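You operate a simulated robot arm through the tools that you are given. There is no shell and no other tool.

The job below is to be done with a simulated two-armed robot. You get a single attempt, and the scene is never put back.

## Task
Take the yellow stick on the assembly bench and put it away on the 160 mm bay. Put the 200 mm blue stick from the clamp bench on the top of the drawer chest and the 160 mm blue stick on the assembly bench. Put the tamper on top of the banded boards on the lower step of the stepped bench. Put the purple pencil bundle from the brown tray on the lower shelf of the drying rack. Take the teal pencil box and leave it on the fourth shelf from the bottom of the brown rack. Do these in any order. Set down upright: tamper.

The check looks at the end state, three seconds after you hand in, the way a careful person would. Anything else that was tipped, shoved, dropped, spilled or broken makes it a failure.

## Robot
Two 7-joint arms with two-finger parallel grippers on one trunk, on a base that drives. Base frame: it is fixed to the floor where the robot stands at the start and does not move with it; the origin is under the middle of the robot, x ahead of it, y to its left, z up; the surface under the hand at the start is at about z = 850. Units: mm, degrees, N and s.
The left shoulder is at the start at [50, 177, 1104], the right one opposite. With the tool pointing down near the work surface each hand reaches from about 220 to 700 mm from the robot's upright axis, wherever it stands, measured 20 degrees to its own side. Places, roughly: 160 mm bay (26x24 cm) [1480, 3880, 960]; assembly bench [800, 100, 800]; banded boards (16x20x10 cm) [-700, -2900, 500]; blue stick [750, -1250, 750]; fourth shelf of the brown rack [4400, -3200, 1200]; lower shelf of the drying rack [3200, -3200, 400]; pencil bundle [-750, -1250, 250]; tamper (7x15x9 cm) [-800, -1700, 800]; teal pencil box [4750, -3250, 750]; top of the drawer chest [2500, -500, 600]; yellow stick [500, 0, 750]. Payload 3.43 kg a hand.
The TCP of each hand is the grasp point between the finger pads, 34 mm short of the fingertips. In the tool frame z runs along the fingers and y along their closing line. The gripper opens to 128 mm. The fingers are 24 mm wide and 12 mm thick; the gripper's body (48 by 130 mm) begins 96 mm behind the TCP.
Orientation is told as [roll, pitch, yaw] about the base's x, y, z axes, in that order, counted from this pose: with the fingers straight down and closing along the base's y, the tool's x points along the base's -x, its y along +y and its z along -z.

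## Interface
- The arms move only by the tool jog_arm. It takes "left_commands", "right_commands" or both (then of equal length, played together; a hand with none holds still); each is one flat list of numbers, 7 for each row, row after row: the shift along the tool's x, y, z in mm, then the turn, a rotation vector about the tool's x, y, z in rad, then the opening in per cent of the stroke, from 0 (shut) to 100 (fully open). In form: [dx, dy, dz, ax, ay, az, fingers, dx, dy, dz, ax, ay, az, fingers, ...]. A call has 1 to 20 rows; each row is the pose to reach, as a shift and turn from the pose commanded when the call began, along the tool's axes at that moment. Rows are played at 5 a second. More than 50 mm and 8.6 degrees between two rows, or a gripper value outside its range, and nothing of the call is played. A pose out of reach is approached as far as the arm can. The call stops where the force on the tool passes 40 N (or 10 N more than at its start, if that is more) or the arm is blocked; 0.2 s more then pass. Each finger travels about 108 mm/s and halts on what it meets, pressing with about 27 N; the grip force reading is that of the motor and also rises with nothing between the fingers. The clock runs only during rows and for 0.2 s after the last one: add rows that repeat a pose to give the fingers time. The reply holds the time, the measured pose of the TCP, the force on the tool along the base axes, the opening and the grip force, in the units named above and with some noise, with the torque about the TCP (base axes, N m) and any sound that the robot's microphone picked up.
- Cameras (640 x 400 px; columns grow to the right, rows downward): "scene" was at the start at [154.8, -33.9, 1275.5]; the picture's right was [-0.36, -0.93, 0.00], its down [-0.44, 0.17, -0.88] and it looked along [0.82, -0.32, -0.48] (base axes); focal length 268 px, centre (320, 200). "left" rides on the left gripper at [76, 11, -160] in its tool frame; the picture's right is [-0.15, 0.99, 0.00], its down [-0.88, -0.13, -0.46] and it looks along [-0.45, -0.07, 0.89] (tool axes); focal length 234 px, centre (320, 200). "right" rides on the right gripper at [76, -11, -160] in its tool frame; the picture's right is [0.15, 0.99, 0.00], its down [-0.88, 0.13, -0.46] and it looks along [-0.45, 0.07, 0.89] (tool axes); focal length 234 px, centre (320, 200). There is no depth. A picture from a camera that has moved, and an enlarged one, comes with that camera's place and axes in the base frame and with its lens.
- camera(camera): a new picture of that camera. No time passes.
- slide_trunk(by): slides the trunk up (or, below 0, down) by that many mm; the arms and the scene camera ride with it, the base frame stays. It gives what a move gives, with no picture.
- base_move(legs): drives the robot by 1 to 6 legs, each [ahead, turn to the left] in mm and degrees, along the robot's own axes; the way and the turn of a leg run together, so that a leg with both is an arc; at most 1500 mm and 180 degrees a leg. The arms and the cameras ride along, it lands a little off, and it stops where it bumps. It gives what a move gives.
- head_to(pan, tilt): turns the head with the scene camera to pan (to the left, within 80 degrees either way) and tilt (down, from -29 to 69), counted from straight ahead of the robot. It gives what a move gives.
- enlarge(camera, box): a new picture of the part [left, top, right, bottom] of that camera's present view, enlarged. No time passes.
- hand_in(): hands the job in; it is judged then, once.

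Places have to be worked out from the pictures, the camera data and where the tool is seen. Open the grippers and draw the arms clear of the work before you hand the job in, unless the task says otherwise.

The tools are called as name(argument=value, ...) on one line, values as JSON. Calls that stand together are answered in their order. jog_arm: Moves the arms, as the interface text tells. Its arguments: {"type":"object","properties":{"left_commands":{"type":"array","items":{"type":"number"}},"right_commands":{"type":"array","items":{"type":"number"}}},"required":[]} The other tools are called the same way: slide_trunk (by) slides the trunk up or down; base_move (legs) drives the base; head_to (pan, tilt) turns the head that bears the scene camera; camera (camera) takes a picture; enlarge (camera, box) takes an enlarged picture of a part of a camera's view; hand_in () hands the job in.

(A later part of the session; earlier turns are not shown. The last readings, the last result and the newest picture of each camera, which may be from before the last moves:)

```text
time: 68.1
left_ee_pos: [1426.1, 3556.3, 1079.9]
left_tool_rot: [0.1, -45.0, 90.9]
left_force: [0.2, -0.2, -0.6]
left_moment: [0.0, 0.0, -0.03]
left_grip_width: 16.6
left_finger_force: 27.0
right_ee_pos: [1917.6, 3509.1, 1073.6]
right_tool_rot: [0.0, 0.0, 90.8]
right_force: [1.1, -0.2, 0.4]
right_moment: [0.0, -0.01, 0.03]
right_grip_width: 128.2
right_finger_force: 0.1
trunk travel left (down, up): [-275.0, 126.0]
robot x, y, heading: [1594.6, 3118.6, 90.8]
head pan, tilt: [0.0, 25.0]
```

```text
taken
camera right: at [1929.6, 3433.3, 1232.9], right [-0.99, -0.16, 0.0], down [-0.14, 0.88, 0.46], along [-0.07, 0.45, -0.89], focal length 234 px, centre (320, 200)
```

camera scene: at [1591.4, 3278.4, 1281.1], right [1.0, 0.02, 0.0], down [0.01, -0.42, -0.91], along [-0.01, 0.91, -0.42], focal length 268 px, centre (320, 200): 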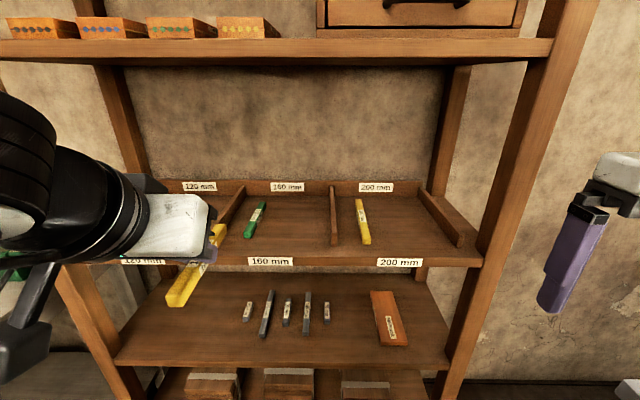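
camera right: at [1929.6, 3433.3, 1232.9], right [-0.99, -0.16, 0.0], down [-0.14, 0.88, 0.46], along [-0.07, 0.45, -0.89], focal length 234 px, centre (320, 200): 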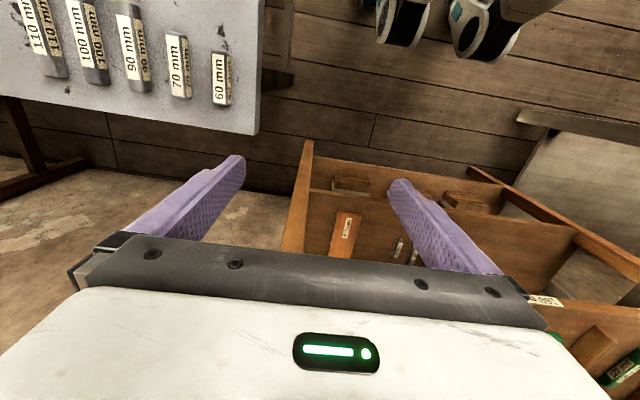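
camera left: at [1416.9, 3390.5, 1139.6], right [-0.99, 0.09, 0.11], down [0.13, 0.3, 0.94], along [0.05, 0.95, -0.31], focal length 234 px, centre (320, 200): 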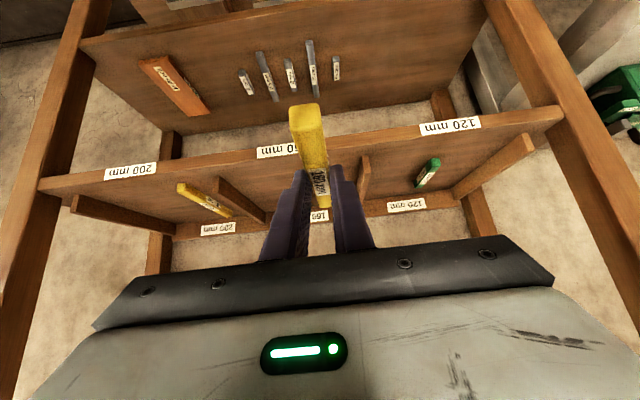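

The last leg was cut short though it nearly finished; I look around on both sides to see what was close.

head_to(pan=-75, tilt=35)

camera(camera="scene")

head_to(pan=75, tilt=40)

camera(camera="scene")

head_to(pan=-10, tilt=65)

camera(camera="scene")

```text
time: 69.5
left_ee_pos: [1425.6, 3556.6, 1079.7]
left_tool_rot: [0.1, -44.9, 90.9]
left_force: [-0.3, -0.6, -0.4]
left_moment: [-0.01, 0.03, -0.02]
left_grip_width: 16.5
left_finger_force: 27.1
right_ee_pos: [1916.0, 3509.4, 1073.1]
right_tool_rot: [0.0, 0.0, 90.7]
right_force: [-0.4, 0.8, -0.7]
right_moment: [-0.02, -0.02, 0.0]
right_grip_width: 128.1
right_finger_force: 0.0
trunk travel left (down, up): [-275.0, 126.0]
robot x, y, heading: [1592.9, 3114.7, 90.9]
head pan, tilt: [-75.0, 35.0]
```

```text
taken
camera scene: at [1677.5, 3210.3, 1265.3], right [0.27, -0.96, 0.0], down [-0.55, -0.16, -0.82], along [0.79, 0.22, -0.57], focal length 268 px, centre (320, 200)
```

scene: 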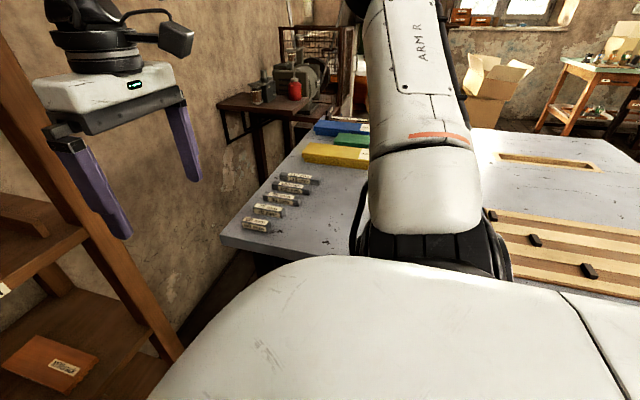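

```text
time: 71.9
left_ee_pos: [1425.8, 3556.1, 1079.8]
left_tool_rot: [0.0, -45.0, 90.7]
left_force: [0.4, -0.7, -0.2]
left_moment: [-0.02, 0.01, -0.01]
left_grip_width: 16.6
left_finger_force: 26.6
right_ee_pos: [1917.0, 3508.9, 1073.6]
right_tool_rot: [0.1, 0.1, 90.8]
right_force: [0.9, 0.1, -0.5]
right_moment: [0.01, -0.01, -0.01]
right_grip_width: 128.2
right_finger_force: 0.1
trunk travel left (down, up): [-275.0, 126.0]
robot x, y, heading: [1596.0, 3116.3, 91.1]
head pan, tilt: [75.0, 40.0]
```

```text
taken
camera scene: at [1510.4, 3207.1, 1257.7], right [0.25, 0.97, 0.0], down [0.62, -0.16, -0.77], along [-0.74, 0.19, -0.64], focal length 268 px, centre (320, 200)
```

scene: 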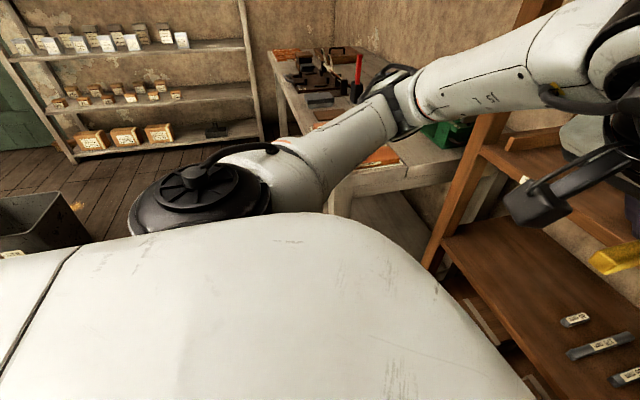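

```text
time: 73.5
left_ee_pos: [1425.4, 3557.7, 1079.4]
left_tool_rot: [0.1, -45.1, 90.8]
left_force: [0.7, 0.3, 0.3]
left_moment: [0.0, 0.01, 0.03]
left_grip_width: 16.6
left_finger_force: 26.8
right_ee_pos: [1916.3, 3509.0, 1073.9]
right_tool_rot: [-0.1, 0.0, 90.8]
right_force: [-0.8, 0.1, -0.5]
right_moment: [0.01, 0.01, 0.05]
right_grip_width: 128.1
right_finger_force: 0.0
trunk travel left (down, up): [-275.0, 126.0]
robot x, y, heading: [1593.4, 3116.4, 90.7]
head pan, tilt: [-10.0, 65.0]
```

```text
taken
camera scene: at [1602.4, 3246.2, 1225.5], right [0.99, -0.16, 0.0], down [-0.14, -0.89, -0.42], along [0.07, 0.42, -0.91], focal length 268 px, centre (320, 200)
```

scene: 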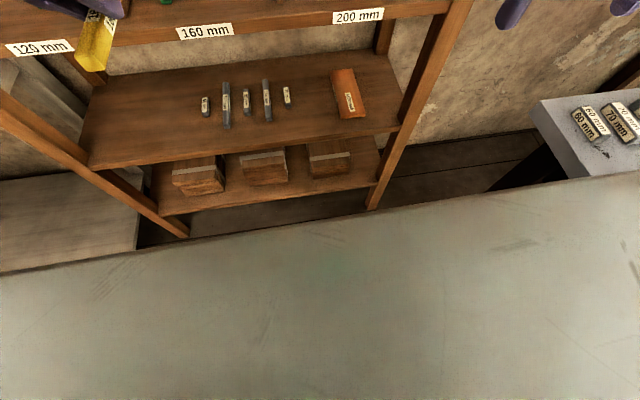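

I see nothing touched: rack, bench and dark table look undisturbed. I zoom in on the 160 mm bay to measure it.

head_to(pan=0, tilt=25)

enlarge(camera="scene", box=[180, 160, 420, 310])

enlarge(camera="left", box=[140, 90, 500, 270])

```text
time: 74.6
left_ee_pos: [1425.4, 3556.4, 1079.9]
left_tool_rot: [0.1, -45.0, 90.8]
left_force: [-0.5, 0.9, -0.8]
left_moment: [-0.02, -0.01, -0.05]
left_grip_width: 16.8
left_finger_force: 27.0
right_ee_pos: [1916.8, 3509.2, 1073.6]
right_tool_rot: [0.0, 0.0, 90.7]
right_force: [0.2, -0.2, 0.5]
right_moment: [-0.04, 0.03, 0.0]
right_grip_width: 127.8
right_finger_force: 0.0
trunk travel left (down, up): [-275.0, 126.0]
robot x, y, heading: [1594.6, 3120.5, 90.8]
head pan, tilt: [0.0, 25.0]
```

```text
2.67 times, centred on (300, 235) of scene
camera zoom: at [1591.5, 3278.4, 1281.0], right [1.0, 0.01, 0.0], down [0.01, -0.42, -0.91], along [-0.01, 0.91, -0.42], focal length 714 px, centre (373, 107)
```

zoom: 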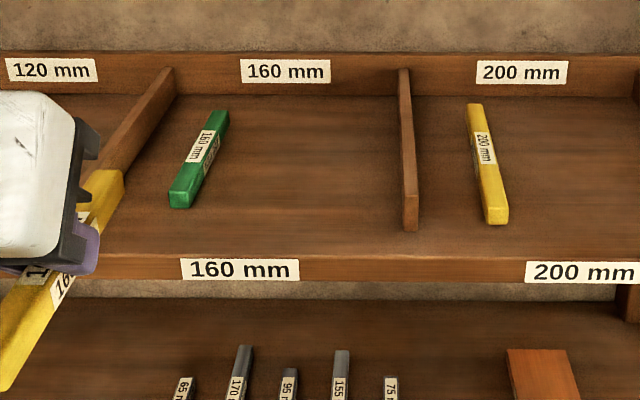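

```text
1.78 times, centred on (320, 180) of left
camera zoom: at [1416.9, 3390.5, 1139.6], right [-0.99, 0.09, 0.11], down [0.13, 0.3, 0.94], along [0.05, 0.95, -0.31], focal length 416 px, centre (320, 236)
```

zoom: 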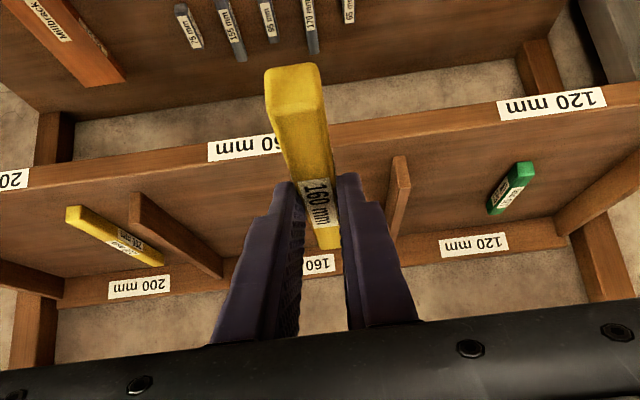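

Measured: shelf surface z≈942, front edge y≈3735, bay x≈1355–1610, green stick at x≈1418. I'll lay the yellow stick at x≈1515; first I roll 130 mm closer.

base_move(legs=[[130, 0]])

camera(camera="scene")

```text
time: 75.8
left_ee_pos: [1423.7, 3687.8, 1079.8]
left_tool_rot: [0.2, -45.0, 90.8]
left_force: [0.3, 0.0, 0.5]
left_moment: [-0.02, -0.01, -0.01]
left_grip_width: 16.3
left_finger_force: 27.1
right_ee_pos: [1914.8, 3640.6, 1073.4]
right_tool_rot: [0.0, -0.1, 90.9]
right_force: [-0.2, -0.3, -0.7]
right_moment: [-0.06, -0.02, -0.02]
right_grip_width: 128.0
right_finger_force: 0.1
trunk travel left (down, up): [-275.0, 126.0]
robot x, y, heading: [1593.8, 3243.5, 90.8]
head pan, tilt: [0.0, 25.0]
```

```text
taken
camera scene: at [1589.5, 3409.3, 1280.9], right [1.0, 0.01, 0.0], down [0.01, -0.42, -0.91], along [-0.01, 0.91, -0.42], focal length 268 px, centre (320, 200)
```

scene: 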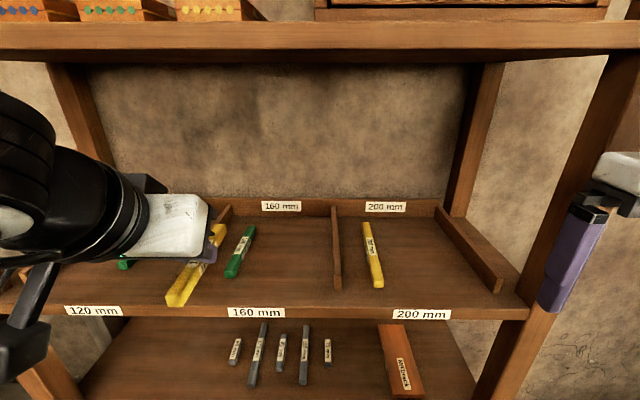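

The front edge triangulates to y≈3727, surface z≈945. I swing the stick over to x≈1515, push it in over the bay and lower it to about 40 mm above the shelf.

jog_arm(left_commands=[0.3, -30.4, -0.3, 0, 0, 0, 0, 0.6, -60.9, -0.6, 0, 0, 0, 0, 0.9, -91.3, -0.9, 0, 0, 0, 0, -22.9, -91.8, 22.9, 0, 0, 0, 0, -46.7, -92.2, 46.7, 0, 0, 0, 0, -70.4, -92.7, 70.4, 0, 0, 0, 0, -94.2, -93.1, 94.2, 0, 0, 0, 0, -117.9, -93.6, 117.9, 0, 0, 0, 0, -103.8, -93.6, 132, 0, 0, 0, 0, -89.7, -93.6, 146.2, 0, 0, 0, 0, -75.5, -93.6, 160.3, 0, 0, 0, 0])

camera(camera="scene")

camera(camera="left")

```text
time: 78.2
left_ee_pos: [1514.4, 3855.7, 1020.7]
left_tool_rot: [0.0, -45.1, 90.9]
left_force: [0.8, -0.1, -0.5]
left_moment: [0.02, 0.03, -0.01]
left_grip_width: 16.4
left_finger_force: 27.3
right_ee_pos: [1914.0, 3639.9, 1072.8]
right_tool_rot: [0.1, 0.0, 90.9]
right_force: [0.0, -0.6, -0.2]
right_moment: [0.02, -0.03, 0.0]
right_grip_width: 128.1
right_finger_force: 0.1
trunk travel left (down, up): [-275.0, 126.0]
robot x, y, heading: [1591.5, 3250.7, 91.1]
head pan, tilt: [0.0, 25.0]
```

```text
taken
camera scene: at [1589.5, 3408.7, 1281.1], right [1.0, 0.01, 0.0], down [0.01, -0.42, -0.91], along [-0.01, 0.91, -0.42], focal length 268 px, centre (320, 200)
```

scene: 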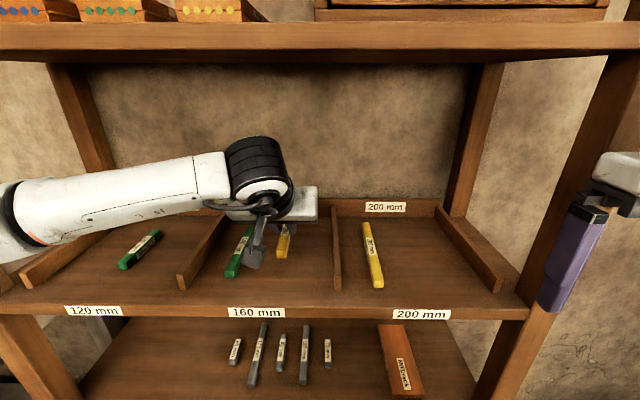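

```text
taken
camera left: at [1506.0, 3688.8, 1079.6], right [-0.99, 0.09, 0.1], down [0.13, 0.3, 0.94], along [0.05, 0.95, -0.31], focal length 234 px, centre (320, 200)
```

left: 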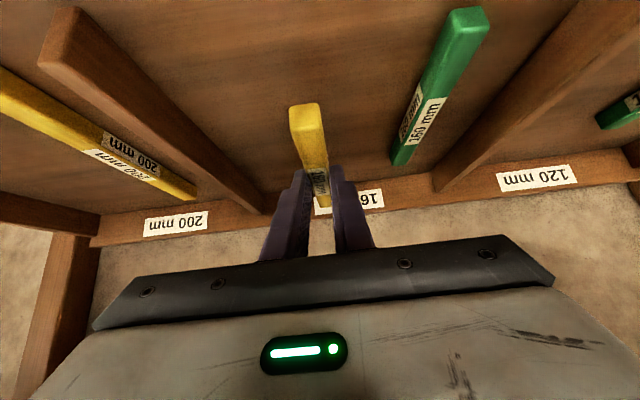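

The stick is well placed between the green stick and the divider. I lower it to just above the expected contact.

jog_arm(left_commands=[8, 0, 8, 0, 0, 0, 0, 16, 0, 16, 0, 0, 0, 0, 22, 0, 22, 0, 0, 0, 0, 25.5, 0, 25.5, 0, 0, 0, 0])

enlarge(camera="left", box=[200, 60, 440, 210])

```text
time: 79.2
left_ee_pos: [1514.0, 3854.2, 984.4]
left_tool_rot: [0.1, -45.1, 90.8]
left_force: [-0.1, -0.9, 2.0]
left_moment: [0.16, 0.02, -0.02]
left_grip_width: 16.8
left_finger_force: 27.2
right_ee_pos: [1914.1, 3640.3, 1073.4]
right_tool_rot: [0.0, 0.0, 90.9]
right_force: [-0.8, 0.1, 0.4]
right_moment: [-0.01, 0.0, -0.01]
right_grip_width: 127.9
right_finger_force: 0.0
trunk travel left (down, up): [-275.0, 126.0]
robot x, y, heading: [1595.3, 3245.4, 91.0]
head pan, tilt: [0.0, 25.0]
```

```text
2.67 times, centred on (320, 135) of left
camera zoom: at [1505.6, 3688.6, 1044.2], right [-0.99, 0.09, 0.11], down [0.13, 0.3, 0.95], along [0.05, 0.95, -0.31], focal length 624 px, centre (320, 373)
```

zoom: 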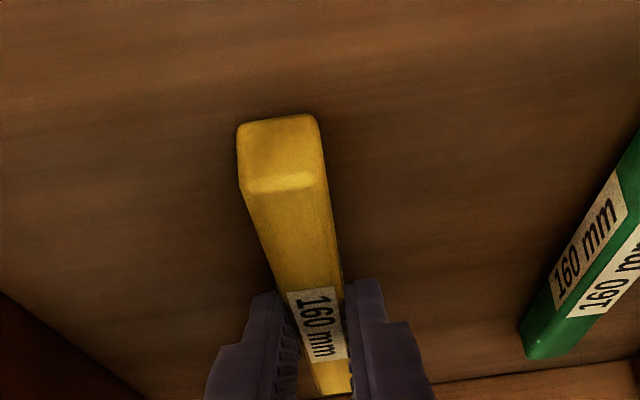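

Fz rose to about 2 N with a moment: the stick is just touching. I go 2 mm lower to be sure.

jog_arm(left_commands=[0.7, 0, 0.7, 0, 0, 0, 0, 1.4, 0, 1.4, 0, 0, 0, 0])

```text
time: 79.8
left_ee_pos: [1514.0, 3855.3, 984.5]
left_tool_rot: [0.2, -45.3, 91.0]
left_force: [-1.1, 0.6, 11.0]
left_moment: [-0.33, 0.03, 0.03]
left_grip_width: 16.5
left_finger_force: 27.0
right_ee_pos: [1915.4, 3639.3, 1073.0]
right_tool_rot: [-0.1, -0.1, 90.9]
right_force: [-1.2, -0.5, 0.3]
right_moment: [-0.02, 0.03, -0.01]
right_grip_width: 127.9
right_finger_force: 0.1
trunk travel left (down, up): [-275.0, 126.0]
robot x, y, heading: [1588.3, 3247.8, 90.9]
head pan, tilt: [0.0, 25.0]
```

Seated at about 11 N. I ease up a touch, open the fingers moderately, and withdraw backwards along the tool axis.

jog_arm(left_commands=[-0.6, 0, -0.6, 0, 0, 0, 0, -0.6, 0, -0.6, 0, 0, 0, 40, -0.6, 0, -0.6, 0, 0, 0, 40, -0.6, 0, -0.6, 0, 0, 0, 40, -0.6, 0, -15, 0, 0, 0, 40, -0.6, 0, -40, 0, 0, 0, 40, -0.6, 0, -80, 0, 0, 0, 40, -0.6, 0, -120, 0, 0, 0, 40])

camera(camera="left")

camera(camera="scene")

```text
time: 81.7
left_ee_pos: [1514.3, 3770.0, 1067.8]
left_tool_rot: [0.2, -45.1, 90.8]
left_force: [0.8, 0.1, 0.9]
left_moment: [-0.01, -0.02, 0.01]
left_grip_width: 51.3
left_finger_force: 0.1
right_ee_pos: [1914.5, 3640.1, 1073.6]
right_tool_rot: [0.0, -0.2, 90.9]
right_force: [0.0, -0.1, -0.5]
right_moment: [-0.06, 0.01, 0.01]
right_grip_width: 127.8
right_finger_force: 0.1
trunk travel left (down, up): [-275.0, 126.0]
robot x, y, heading: [1591.8, 3245.1, 90.8]
head pan, tilt: [0.0, 25.0]
```

```text
taken
camera left: at [1506.9, 3603.0, 1127.3], right [-0.99, 0.09, 0.11], down [0.13, 0.3, 0.94], along [0.05, 0.95, -0.31], focal length 234 px, centre (320, 200)
```

left: 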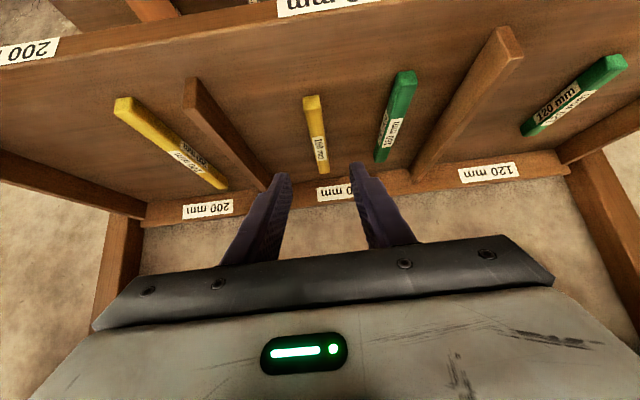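

```text
taken
camera scene: at [1589.6, 3408.2, 1281.1], right [1.0, 0.01, 0.0], down [0.01, -0.42, -0.91], along [-0.01, 0.91, -0.42], focal length 268 px, centre (320, 200)
```

scene: 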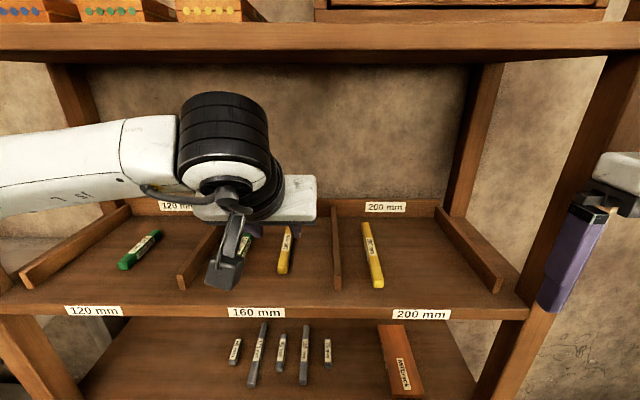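

The yellow stick lies flat in the 160 mm bay. I back straight out, then drive back around the bin and down toward the front of the benches.

base_move(legs=[[-500, 0], [0, 89.2], [1500, 0], [440, 0], [0, 93.7], [1500, 0]])

head_to(pan=0, tilt=25)

camera(camera="scene")

```text
time: 108.8
left_ee_pos: [-143.3, 732.9, 1066.9]
left_tool_rot: [0.0, -45.1, -86.4]
left_force: [1.0, -0.1, -0.4]
left_moment: [0.0, -0.01, 0.02]
left_grip_width: 51.3
left_finger_force: 0.0
right_ee_pos: [-549.1, 844.0, 1074.4]
right_tool_rot: [-0.1, 0.0, -86.4]
right_force: [0.9, 0.9, -0.1]
right_moment: [0.03, 0.04, -0.04]
right_grip_width: 128.1
right_finger_force: 0.0
trunk travel left (down, up): [-275.0, 126.0]
robot x, y, heading: [-243.6, 1252.1, -86.3]
head pan, tilt: [0.0, 25.0]
```

```text
time: 109.4
left_ee_pos: [-144.2, 733.2, 1068.0]
left_tool_rot: [0.1, -45.0, -86.3]
left_force: [0.3, 0.5, -0.7]
left_moment: [0.02, 0.0, 0.01]
left_grip_width: 51.2
left_finger_force: 0.0
right_ee_pos: [-548.8, 844.5, 1073.6]
right_tool_rot: [0.1, 0.0, -86.4]
right_force: [-0.7, -0.6, 0.3]
right_moment: [-0.01, -0.01, -0.04]
right_grip_width: 127.8
right_finger_force: 0.0
trunk travel left (down, up): [-275.0, 126.0]
robot x, y, heading: [-249.3, 1253.0, -86.3]
head pan, tilt: [0.0, 25.0]
```

```text
taken
camera scene: at [-235.8, 1089.8, 1281.1], right [-1.0, -0.06, 0.0], down [-0.03, 0.42, -0.91], along [0.06, -0.9, -0.42], focal length 268 px, centre (320, 200)
```

scene: 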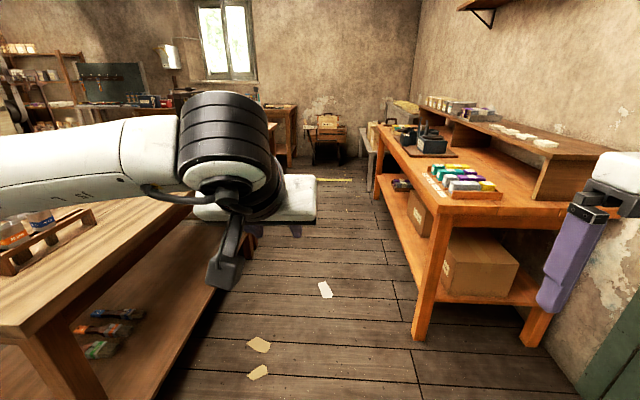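

I have a good view down the aisle; I zoom in on the orange workbench with the trays and the tamper.

enlarge(camera="scene", box=[360, 90, 560, 215])

enlarge(camera="scene", box=[360, 160, 480, 235])

enlarge(camera="scene", box=[250, 90, 410, 190])

```text
3.20 times, centred on (460, 152) of scene
camera zoom: at [-235.8, 1089.8, 1281.1], right [-1.0, -0.06, 0.0], down [-0.03, 0.42, -0.91], along [0.06, -0.9, -0.42], focal length 857 px, centre (-128, 352)
```

zoom: 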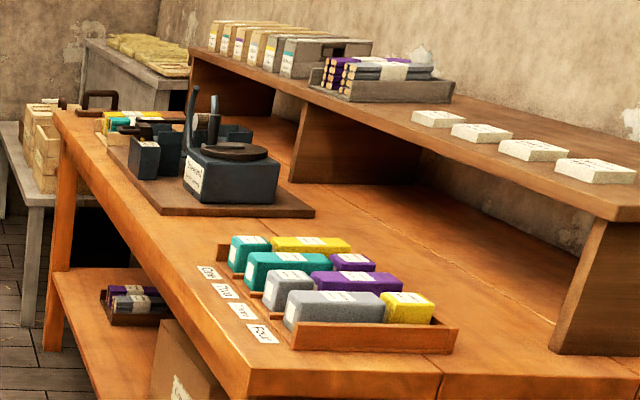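

```text
5.33 times, centred on (420, 198) of scene
camera zoom: at [-235.8, 1089.8, 1281.1], right [-1.0, -0.06, 0.0], down [-0.03, 0.42, -0.91], along [0.06, -0.9, -0.42], focal length 1428 px, centre (-213, 213)
```

zoom: 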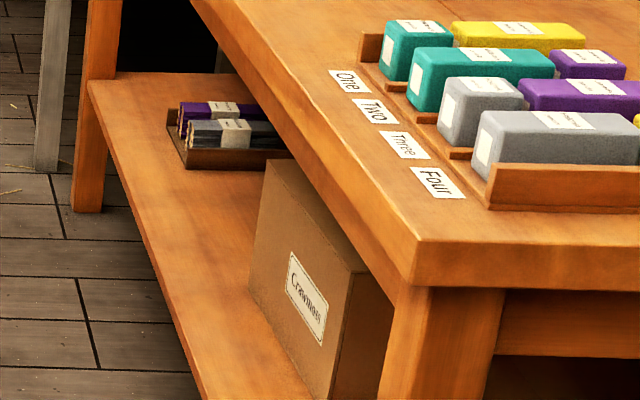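

```text
4.00 times, centred on (330, 140) of scene
camera zoom: at [-235.8, 1089.8, 1281.1], right [-1.0, -0.06, 0.0], down [-0.03, 0.42, -0.91], along [0.06, -0.9, -0.42], focal length 1071 px, centre (280, 440)
```

zoom: 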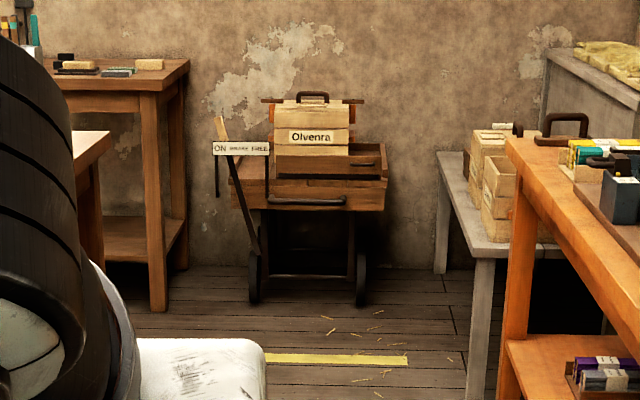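

The purple bundle's brown tray is on the orange bench's lower shelf; the tamper is the handled block at its far end. First the blue sticks: I drive down the aisle and turn to face the clamp bench.

base_move(legs=[[0, 1.2], [1500, 0], [700, 0], [0, 85.1]])

head_to(pan=0, tilt=35)

camera(camera="scene")

```text
time: 124.2
left_ee_pos: [483.9, -867.4, 1067.5]
left_tool_rot: [0.1, -45.0, 0.4]
left_force: [0.9, 1.0, 0.5]
left_moment: [-0.04, 0.01, -0.03]
left_grip_width: 51.3
left_finger_force: 0.0
right_ee_pos: [351.6, -1264.6, 1072.7]
right_tool_rot: [0.0, 0.0, 0.6]
right_force: [0.4, 0.3, -0.1]
right_moment: [0.01, 0.0, 0.01]
right_grip_width: 127.9
right_finger_force: 0.1
trunk travel left (down, up): [-275.0, 126.0]
robot x, y, heading: [-36.5, -947.0, 0.5]
head pan, tilt: [0.0, 25.0]
```

```text
time: 124.9
left_ee_pos: [484.4, -867.5, 1067.6]
left_tool_rot: [0.1, -45.0, 0.4]
left_force: [-0.4, 0.3, -0.2]
left_moment: [0.0, -0.01, 0.02]
left_grip_width: 51.4
left_finger_force: 0.0
right_ee_pos: [352.4, -1266.4, 1073.4]
right_tool_rot: [0.0, 0.0, 0.4]
right_force: [-0.2, 0.3, 0.0]
right_moment: [-0.01, -0.01, -0.05]
right_grip_width: 127.9
right_finger_force: 0.0
trunk travel left (down, up): [-275.0, 126.0]
robot x, y, heading: [-41.5, -940.5, 0.7]
head pan, tilt: [0.0, 35.0]
```

```text
taken
camera scene: at [118.9, -939.6, 1265.4], right [0.01, -1.0, 0.0], down [-0.57, -0.01, -0.82], along [0.82, 0.01, -0.57], focal length 268 px, centre (320, 200)
```

scene: 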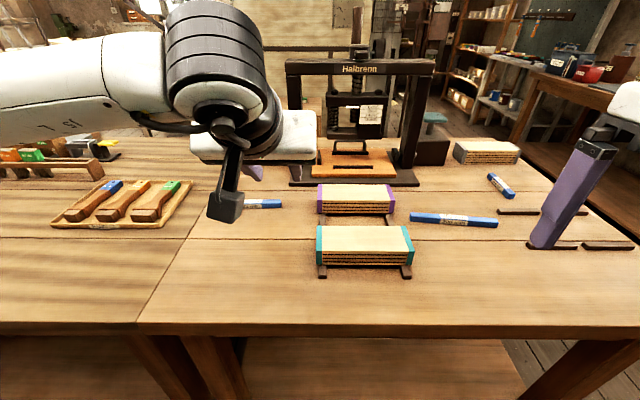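

Good view of the clamp bench. I zoom in on the blue sticks to read the labels and place them.

enlarge(camera="scene", box=[390, 165, 530, 252])

enlarge(camera="right", box=[0, 100, 320, 300])

camera(camera="left")

camera(camera="right")

```text
4.57 times, centred on (460, 208) of scene
camera zoom: at [118.9, -939.6, 1265.4], right [0.01, -1.0, 0.0], down [-0.57, -0.01, -0.82], along [0.82, 0.01, -0.57], focal length 1224 px, centre (-320, 161)
```

zoom: 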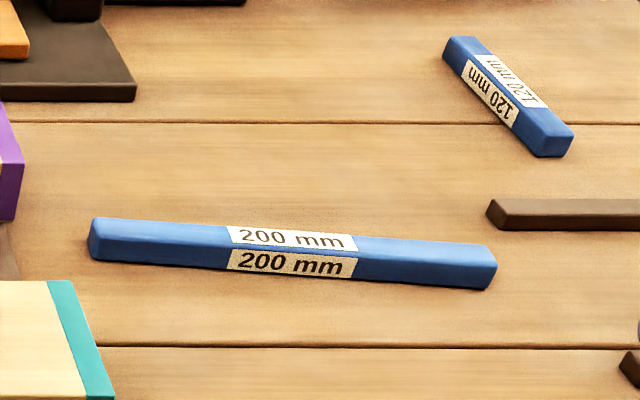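

```text
2.00 times, centred on (160, 200) of right
camera zoom: at [276.2, -1277.6, 1232.9], right [-0.16, 0.99, 0.0], down [0.88, 0.14, 0.46], along [0.45, 0.07, -0.89], focal length 468 px, centre (640, 200)
```

zoom: 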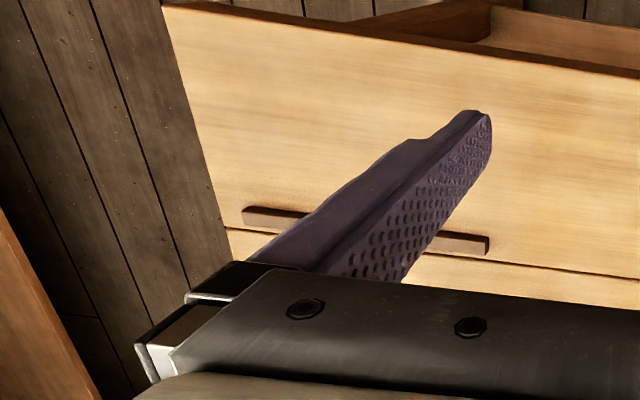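

```text
taken
camera left: at [317.9, -856.8, 1127.1], right [0.09, 0.99, 0.11], down [0.3, -0.13, 0.94], along [0.95, -0.06, -0.31], focal length 234 px, centre (320, 200)
```

left: 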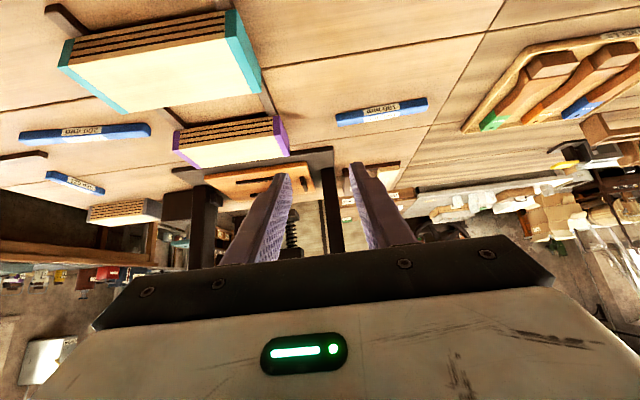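

```text
taken
camera right: at [276.2, -1277.6, 1232.9], right [-0.16, 0.99, 0.0], down [0.88, 0.14, 0.46], along [0.45, 0.07, -0.89], focal length 234 px, centre (320, 200)
```

right: 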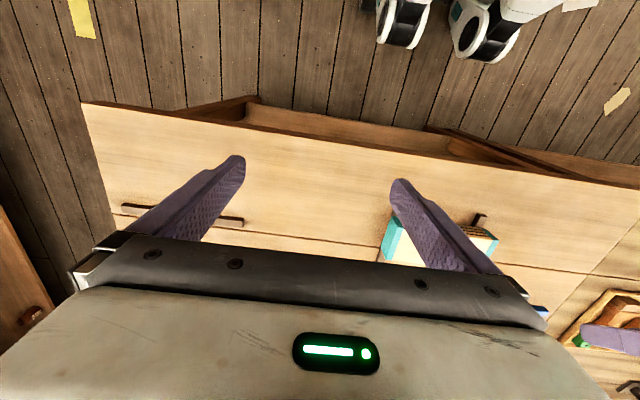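

The stick at about (620, −1252) is the 200 mm one; the 160 mm one is at about (668, −759). I roll 80 mm closer so both are in reach.

base_move(legs=[[80, 0]])

```text
time: 126.0
left_ee_pos: [564.7, -866.6, 1066.9]
left_tool_rot: [0.0, -44.9, 0.4]
left_force: [1.0, -0.3, 0.0]
left_moment: [-0.04, 0.01, -0.01]
left_grip_width: 51.2
left_finger_force: 0.0
right_ee_pos: [431.3, -1264.5, 1072.1]
right_tool_rot: [0.0, 0.0, 0.4]
right_force: [1.3, -0.3, 0.2]
right_moment: [0.0, 0.05, 0.04]
right_grip_width: 128.1
right_finger_force: 0.1
trunk travel left (down, up): [-275.0, 126.0]
robot x, y, heading: [39.8, -941.9, 0.5]
head pan, tilt: [0.0, 35.0]
```

Right hand first: I move it above the 200 mm stick with the fingers turned to close across it.

jog_arm(right_commands=[-17.2, 1, 9.3, 0, 0, -0.1328, 50, -34.3, 2, 18.5, 0, 0, -0.2656, 50, -51.5, 3.1, 27.8, 0, 0, -0.3985, 50, -68.7, 4.1, 37.1, 0, 0, -0.5313, 50, -85.8, 5.1, 46.4, 0, 0, -0.6641, 50, -103, 6.1, 55.6, 0, 0, -0.7969, 50, -120.1, 7.1, 64.9, 0, 0, -0.9297, 50, -137.3, 8.1, 74.2, 0, 0, -1.0625, 50, -154.5, 9.2, 83.5, 0, 0, -1.1954, 50, -171.6, 10.2, 92.7, 0, 0, -1.3282, 50, -188.8, 11.2, 102, 0, 0, -1.461, 50])

camera(camera="right")

camera(camera="scene")

```text
time: 128.4
left_ee_pos: [562.3, -866.9, 1068.4]
left_tool_rot: [0.1, -45.3, 0.3]
left_force: [-0.2, -0.7, 0.0]
left_moment: [0.05, -0.03, 0.06]
left_grip_width: 51.0
left_finger_force: 0.0
right_ee_pos: [361.3, -1083.9, 965.0]
right_tool_rot: [-2.5, 0.9, 78.5]
right_force: [-1.3, -0.5, 0.1]
right_moment: [0.04, -0.08, -0.03]
right_grip_width: 64.1
right_finger_force: 0.0
right hand out of reach, approached as far as the arm can: row 4, 5, 6, 7, 8, 9, 10, 11
trunk travel left (down, up): [-275.0, 126.0]
robot x, y, heading: [38.5, -939.5, 0.2]
head pan, tilt: [0.0, 35.0]
```

```text
taken
camera right: at [352.0, -1157.3, 1125.5], right [-1.0, 0.05, -0.04], down [0.03, 0.9, 0.44], along [0.06, 0.43, -0.9], focal length 234 px, centre (320, 200)
```

right: 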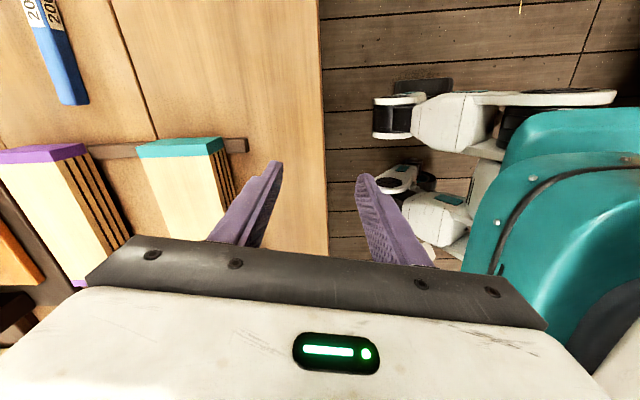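

```text
taken
camera scene: at [196.8, -940.2, 1265.7], right [0.01, -1.0, 0.0], down [-0.57, 0.0, -0.82], along [0.82, 0.01, -0.57], focal length 268 px, centre (320, 200)
```

scene: 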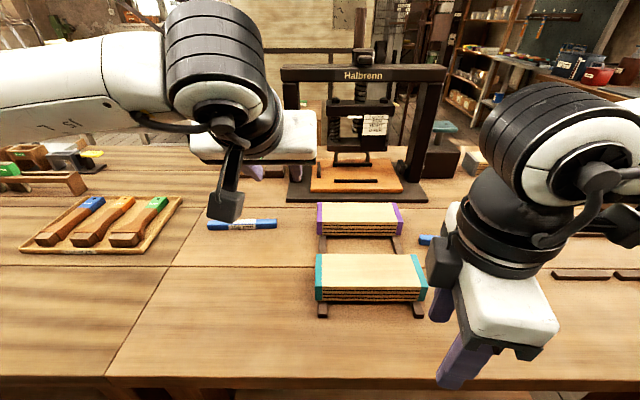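

The right hand can't take that yaw at this reach and drifted aside (clear of everything). I return it to its neutral pose; I'll take the sticks with the robot better lined up instead.

jog_arm(right_commands=[0, 0, -30, -0.0047, 0.0017, 0.1363, 50, 16, -10, -60, -0.0095, 0.0033, 0.2726, 50, 36, -23, -85, -0.0142, 0.005, 0.4088, 50, 56, -36, -108, -0.019, 0.0066, 0.5451, 50, 76, -49, -108, -0.0237, 0.0083, 0.6814, 50, 96, -62, -108, -0.0284, 0.0099, 0.8177, 50, 113, -73, -108, -0.0332, 0.0116, 0.954, 50, 130, -84, -108, -0.0379, 0.0132, 1.0902, 50, 147, -95, -108, -0.0427, 0.0149, 1.2265, 50, 162.5, -104.4, -108, -0.0474, 0.0165, 1.3628, 50])

camera(camera="scene")

```text
time: 130.6
left_ee_pos: [564.8, -865.6, 1066.7]
left_tool_rot: [0.1, -45.1, 0.4]
left_force: [0.6, -0.3, 0.9]
left_moment: [-0.01, -0.01, 0.04]
left_grip_width: 51.3
left_finger_force: 0.0
right_ee_pos: [426.7, -1258.5, 1076.4]
right_tool_rot: [-0.1, 0.1, 0.2]
right_force: [0.7, -0.6, -0.7]
right_moment: [0.02, 0.0, 0.01]
right_grip_width: 64.0
right_finger_force: 0.0
trunk travel left (down, up): [-275.0, 126.0]
robot x, y, heading: [44.0, -943.6, 0.6]
head pan, tilt: [0.0, 35.0]
```

```text
taken
camera scene: at [198.9, -939.0, 1265.3], right [0.01, -1.0, 0.0], down [-0.57, -0.01, -0.82], along [0.82, 0.01, -0.57], focal length 268 px, centre (320, 200)
```

scene: 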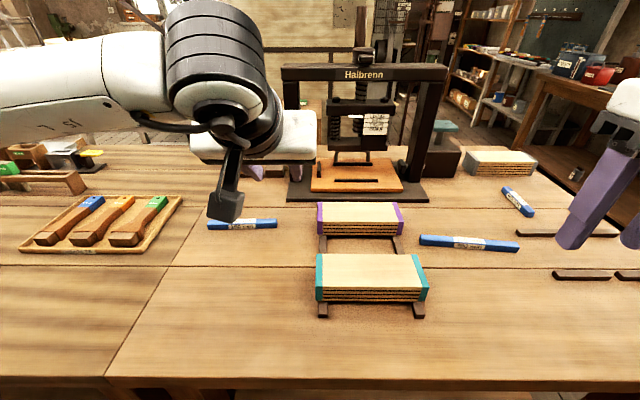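

The 160 mm stick spans about (677, −673) to (682, −833). I reposition to about (60, −240) facing −62° so the left hand can take it leaning, like the yellow one.

base_move(legs=[[-60, 0], [0, -90.6], [-850, 0], [0, 28], [170, 0]])

head_to(pan=10, tilt=35)

camera(camera="scene")

camera(camera="left")

```text
time: 142.0
left_ee_pos: [364.3, -666.2, 1066.1]
left_tool_rot: [0.1, -45.0, -61.6]
left_force: [-0.5, 0.0, -0.5]
left_moment: [-0.01, 0.02, -0.01]
left_grip_width: 51.3
left_finger_force: 0.1
right_ee_pos: [-48.9, -728.8, 1077.0]
right_tool_rot: [-0.1, 0.0, -61.7]
right_force: [0.5, -0.1, -0.1]
right_moment: [0.02, 0.02, -0.04]
right_grip_width: 63.8
right_finger_force: 0.1
trunk travel left (down, up): [-275.0, 126.0]
robot x, y, heading: [52.9, -234.5, -61.7]
head pan, tilt: [0.0, 35.0]
```

```text
time: 142.7
left_ee_pos: [363.5, -665.2, 1067.5]
left_tool_rot: [0.0, -45.1, -61.6]
left_force: [-0.5, -0.3, -0.2]
left_moment: [0.0, 0.01, -0.01]
left_grip_width: 51.1
left_finger_force: 0.0
right_ee_pos: [-48.2, -728.6, 1077.3]
right_tool_rot: [-0.1, 0.2, -61.7]
right_force: [0.5, 0.3, 0.8]
right_moment: [-0.02, 0.02, 0.01]
right_grip_width: 63.9
right_finger_force: 0.1
trunk travel left (down, up): [-275.0, 126.0]
robot x, y, heading: [51.4, -235.8, -61.7]
head pan, tilt: [10.0, 35.0]
```

```text
taken
camera scene: at [140.9, -369.5, 1265.3], right [-0.78, -0.62, 0.0], down [-0.36, 0.45, -0.82], along [0.51, -0.64, -0.57], focal length 268 px, centre (320, 200)
```

scene: 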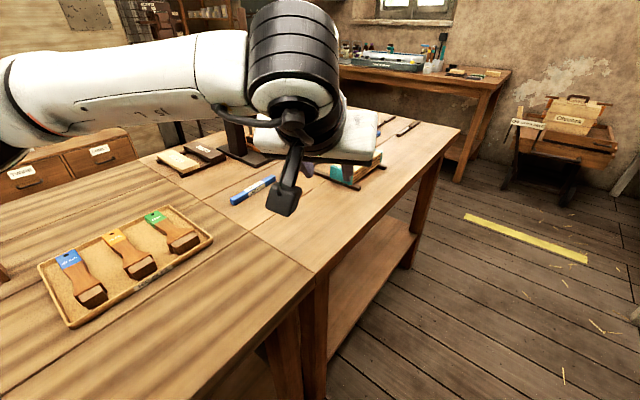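

```text
taken
camera left: at [293.9, -514.2, 1127.1], right [0.92, 0.38, 0.11], down [0.03, -0.33, 0.94], along [0.39, -0.87, -0.31], focal length 234 px, centre (320, 200)
```

left: 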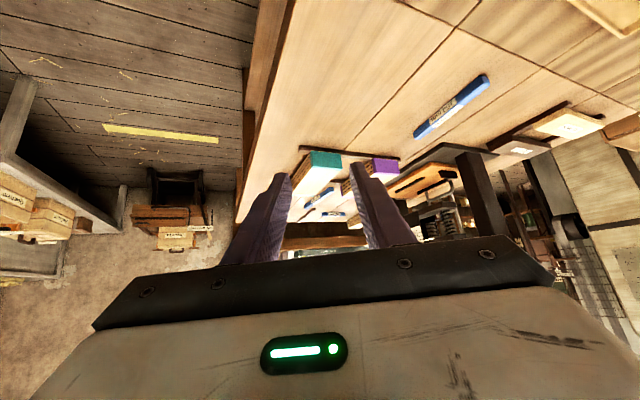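

The stick's centre is about (670, −748), lying nearly along y. I move the leaning left hand above it at z 960.

jog_arm(left_commands=[-7.7, 26.4, 24.6, 0.0373, 0, 0.0373, 50, -15.5, 52.7, 49.1, 0.0746, 0, 0.0746, 50, -23.2, 79.1, 73.7, 0.1119, 0, 0.1119, 50, -31, 105.5, 98.3, 0.1492, 0, 0.1492, 50, -38.7, 131.8, 122.8, 0.1865, 0, 0.1865, 50, -46.5, 158.2, 147.4, 0.2238, 0, 0.2238, 50, -54.2, 184.6, 172, 0.2611, 0, 0.2611, 50, -62, 210.9, 196.5, 0.2984, 0, 0.2984, 50, -69.7, 237.3, 221.1, 0.3357, 0, 0.3357, 50])

camera(camera="left")

camera(camera="scene")

```text
time: 144.7
left_ee_pos: [614.1, -722.3, 981.0]
left_tool_rot: [0.1, -44.9, -83.8]
left_force: [-1.0, 0.2, 0.2]
left_moment: [-0.01, 0.01, 0.02]
left_grip_width: 64.2
left_finger_force: 0.1
left hand out of reach, approached as far as the arm can: row 8, 9
right_ee_pos: [-48.5, -727.6, 1077.6]
right_tool_rot: [-0.1, 0.1, -61.6]
right_force: [0.1, 0.5, 0.1]
right_moment: [0.0, -0.02, 0.03]
right_grip_width: 63.8
right_finger_force: 0.1
trunk travel left (down, up): [-275.0, 126.0]
robot x, y, heading: [54.4, -234.4, -61.2]
head pan, tilt: [10.0, 35.0]
```

```text
taken
camera left: at [607.4, -554.4, 1039.9], right [0.99, 0.01, 0.1], down [-0.1, -0.31, 0.94], along [0.04, -0.95, -0.31], focal length 234 px, centre (320, 200)
```

left: 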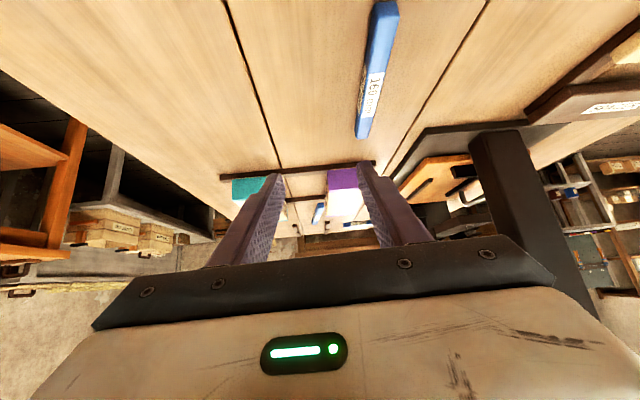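

```text
taken
camera scene: at [141.1, -369.5, 1265.3], right [-0.78, -0.62, 0.0], down [-0.36, 0.45, -0.82], along [0.51, -0.64, -0.57], focal length 268 px, centre (320, 200)
```

scene: 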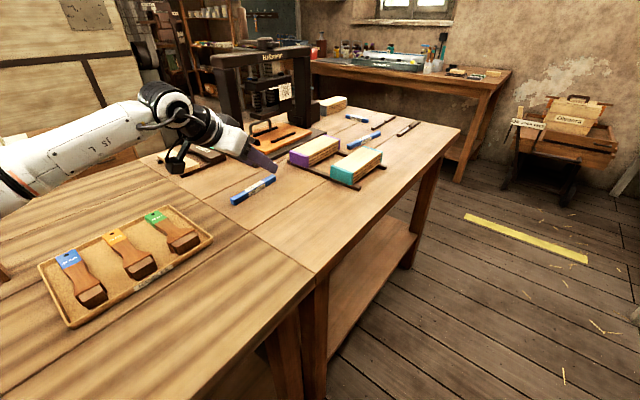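

The arm is stretched out 60 mm short. I raise the hand, turn the base right by 13.5° and roll slightly forward to get the shoulder closer.

jog_arm(left_commands=[-21.2, 0, -21.2, 0, 0, 0, 50, -42.4, 0, -42.4, 0, 0, 0, 50])

base_move(legs=[[0, -13.5], [50, 0]])

```text
time: 145.3
left_ee_pos: [614.9, -720.6, 1041.3]
left_tool_rot: [0.1, -45.1, -83.7]
left_force: [0.6, -0.2, 0.8]
left_moment: [-0.01, -0.01, -0.01]
left_grip_width: 63.9
left_finger_force: 0.0
right_ee_pos: [-47.9, -726.9, 1078.0]
right_tool_rot: [-0.2, 0.2, -61.7]
right_force: [0.6, 0.6, -0.3]
right_moment: [-0.02, -0.01, -0.01]
right_grip_width: 63.9
right_finger_force: 0.0
trunk travel left (down, up): [-275.0, 126.0]
robot x, y, heading: [52.2, -238.6, -61.7]
head pan, tilt: [10.0, 35.0]
```

```text
time: 147.1
left_ee_pos: [497.3, -890.1, 1040.8]
left_tool_rot: [0.1, -44.9, -97.4]
left_force: [-0.5, -0.5, -0.4]
left_moment: [-0.01, -0.03, -0.01]
left_grip_width: 63.8
left_finger_force: 0.1
right_ee_pos: [-147.9, -738.4, 1075.8]
right_tool_rot: [-0.1, 0.1, -75.4]
right_force: [0.2, 0.0, -0.2]
right_moment: [0.02, -0.01, -0.04]
right_grip_width: 64.2
right_finger_force: 0.1
trunk travel left (down, up): [-275.0, 126.0]
robot x, y, heading: [66.7, -284.1, -75.3]
head pan, tilt: [10.0, 35.0]
```

Now I move the hand above the stick at about (676, −738), z 965.

jog_arm(left_commands=[25.2, 22.5, -9.9, -0.0192, 0, -0.0192, 50, 50.5, 45, -19.8, -0.0384, 0, -0.0384, 50, 75.7, 67.5, -29.7, -0.0576, 0, -0.0576, 50, 100.9, 90.1, -39.5, -0.0769, 0, -0.0769, 50, 126.1, 112.6, -49.4, -0.0961, 0, -0.0961, 50, 151.4, 135.1, -59.3, -0.1153, 0, -0.1153, 50, 176.6, 157.6, -69.2, -0.1345, 0, -0.1345, 50])

camera(camera="left")

camera(camera="scene")

```text
time: 148.7
left_ee_pos: [632.0, -757.8, 965.8]
left_tool_rot: [0.3, -45.2, -87.9]
left_force: [0.2, 0.7, 0.3]
left_moment: [-0.04, 0.0, -0.02]
left_grip_width: 64.1
left_finger_force: 0.1
left hand out of reach, approached as far as the arm can: row 4, 5, 6, 7
right_ee_pos: [-148.1, -737.4, 1077.5]
right_tool_rot: [-0.1, 0.1, -75.4]
right_force: [0.1, -0.1, 0.4]
right_moment: [0.03, -0.02, -0.06]
right_grip_width: 63.9
right_finger_force: 0.0
trunk travel left (down, up): [-275.0, 126.0]
robot x, y, heading: [64.6, -285.1, -75.4]
head pan, tilt: [10.0, 35.0]
```

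```text
taken
camera left: at [636.3, -590.3, 1025.2], right [0.99, -0.06, 0.11], down [-0.12, -0.3, 0.94], along [-0.03, -0.95, -0.31], focal length 234 px, centre (320, 200)
```

left: 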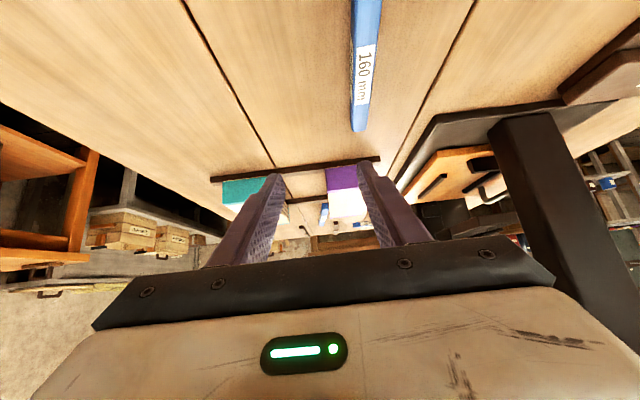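

```text
taken
camera scene: at [119.8, -434.4, 1265.3], right [-0.91, -0.42, 0.0], down [-0.24, 0.52, -0.82], along [0.34, -0.74, -0.57], focal length 268 px, centre (320, 200)
```

scene: 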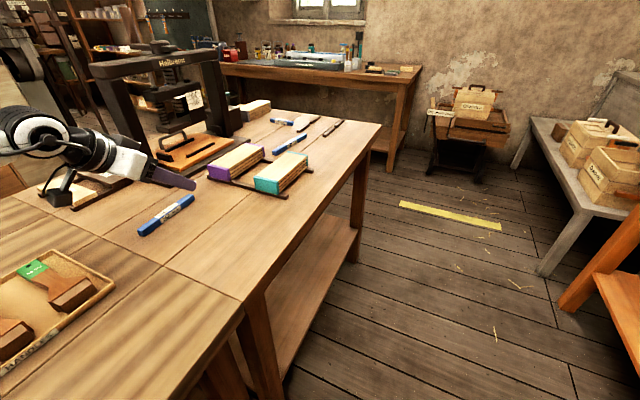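

Still 45 mm short: the limit is the inward wrist turn, not stretch. I test in free air whether a hand can turn outward instead: right hand −96° in place, and left hand lifted.

jog_arm(right_commands=[0, 0, 0, 0, 0, 0.14, 50, 0, 0, 0, 0, 0, 0.28, 50, 0, 0, 0, 0, 0, 0.42, 50, 0, 0, 0, 0, 0, 0.56, 50, 0, 0, 0, 0, 0, 0.7, 50, 0, 0, 0, 0, 0, 0.84, 50, 0, 0, 0, 0, 0, 0.98, 50, 0, 0, 0, 0, 0, 1.12, 50, 0, 0, 0, 0, 0, 1.26, 50, 0, 0, 0, 0, 0, 1.4, 50, 0, 0, 0, 0, 0, 1.54, 50, 0, 0, 0, 0, 0, 1.67, 50], left_commands=[-10, 0, -10, 0, 0, 0, 50, -20, 0, -20, 0, 0, 0, 50, -30, 0, -30, 0, 0, 0, 50, -40, 0, -40, 0, 0, 0, 50, -50, 0, -50, 0, 0, 0, 50, -60, 0, -60, 0, 0, 0, 50, -60, 0, -60, 0, 0, 0, 50, -60, 0, -60, 0, 0, 0, 50, -60, 0, -60, 0, 0, 0, 50, -60, 0, -60, 0, 0, 0, 50, -60, 0, -60, 0, 0, 0, 50, -60, 0, -60, 0, 0, 0, 50])

```text
time: 151.2
left_ee_pos: [631.9, -755.8, 1050.6]
left_tool_rot: [0.1, -44.9, -86.7]
left_force: [0.4, 0.5, -0.3]
left_moment: [0.03, 0.02, 0.03]
left_grip_width: 64.2
left_finger_force: 0.1
right_ee_pos: [-148.5, -737.7, 1077.1]
right_tool_rot: [0.0, -0.2, -171.2]
right_force: [-0.3, 0.5, -0.5]
right_moment: [0.01, 0.01, 0.06]
right_grip_width: 64.0
right_finger_force: 0.1
trunk travel left (down, up): [-275.0, 126.0]
robot x, y, heading: [67.0, -286.7, -75.1]
head pan, tilt: [10.0, 35.0]
```

Outward turning works freely. So from the earlier standpoint facing the clamp bench both sticks can be taken with outward-turned vertical hands. I bring the left hand to a neutral vertical pose and drive back there.

jog_arm(left_commands=[4.5, -37.5, -11.6, -0.0099, 0.0978, -0.0238, 50, 9, -75.1, -23.2, -0.0197, 0.1957, -0.0476, 50, 13.5, -112.6, -34.7, -0.0296, 0.2935, -0.0713, 50, 18, -150.1, -46.3, -0.0394, 0.3913, -0.0951, 50, 22.5, -187.6, -57.9, -0.0493, 0.4891, -0.1189, 50, 27, -225.2, -69.5, -0.0591, 0.587, -0.1427, 50, 31.5, -262.7, -81, -0.069, 0.6848, -0.1664, 50, 36, -300.2, -92.6, -0.0788, 0.7826, -0.1902, 50])

base_move(legs=[[0, -14.8], [660, 0], [0, 90]])

head_to(pan=0, tilt=40)

camera(camera="scene")

```text
time: 153.1
left_ee_pos: [325.3, -683.5, 1090.8]
left_tool_rot: [0.3, 0.0, -74.9]
left_force: [-1.2, -0.4, 0.4]
left_moment: [-0.02, -0.03, 0.0]
left_grip_width: 64.0
left_finger_force: 0.0
right_ee_pos: [-148.0, -738.9, 1077.3]
right_tool_rot: [-0.1, 0.0, -171.1]
right_force: [0.1, 0.5, 1.0]
right_moment: [-0.01, 0.0, -0.02]
right_grip_width: 64.2
right_finger_force: 0.2
trunk travel left (down, up): [-275.0, 126.0]
robot x, y, heading: [64.5, -284.2, -75.5]
head pan, tilt: [10.0, 35.0]
```

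```text
time: 161.5
left_ee_pos: [512.0, -789.0, 1090.3]
left_tool_rot: [0.1, 0.0, 1.3]
left_force: [0.4, -0.3, -0.4]
left_moment: [0.02, 0.0, 0.02]
left_grip_width: 63.9
left_finger_force: 0.1
right_ee_pos: [454.5, -1264.2, 1077.4]
right_tool_rot: [0.0, -0.1, -94.8]
right_force: [-0.2, -0.8, 0.0]
right_moment: [-0.03, 0.01, -0.02]
right_grip_width: 63.8
right_finger_force: 0.0
trunk travel left (down, up): [-275.0, 126.0]
robot x, y, heading: [64.0, -948.2, 1.1]
head pan, tilt: [10.0, 35.0]
```

```text
time: 162.2
left_ee_pos: [512.8, -788.6, 1089.9]
left_tool_rot: [0.1, -0.2, 1.4]
left_force: [0.2, 0.2, 0.6]
left_moment: [0.02, -0.05, -0.03]
left_grip_width: 63.9
left_finger_force: 0.0
right_ee_pos: [454.4, -1263.4, 1076.4]
right_tool_rot: [0.0, 0.0, -94.8]
right_force: [0.7, 0.9, 0.6]
right_moment: [-0.03, 0.02, -0.05]
right_grip_width: 63.8
right_finger_force: 0.0
trunk travel left (down, up): [-275.0, 126.0]
robot x, y, heading: [68.8, -949.1, 1.1]
head pan, tilt: [0.0, 40.0]
```

```text
taken
camera scene: at [219.9, -946.6, 1257.8], right [0.02, -1.0, 0.0], down [-0.64, -0.01, -0.77], along [0.77, 0.01, -0.64], focal length 268 px, centre (320, 200)
```

scene: 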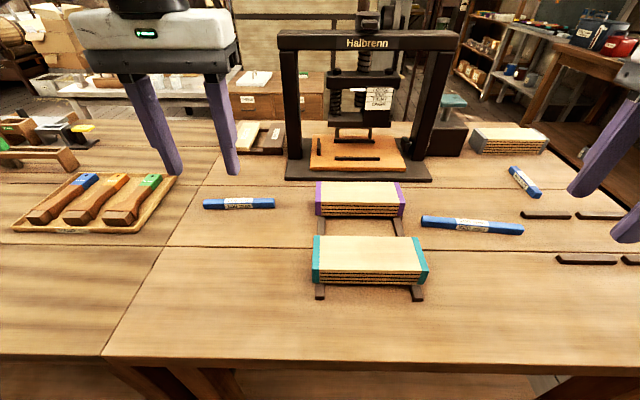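

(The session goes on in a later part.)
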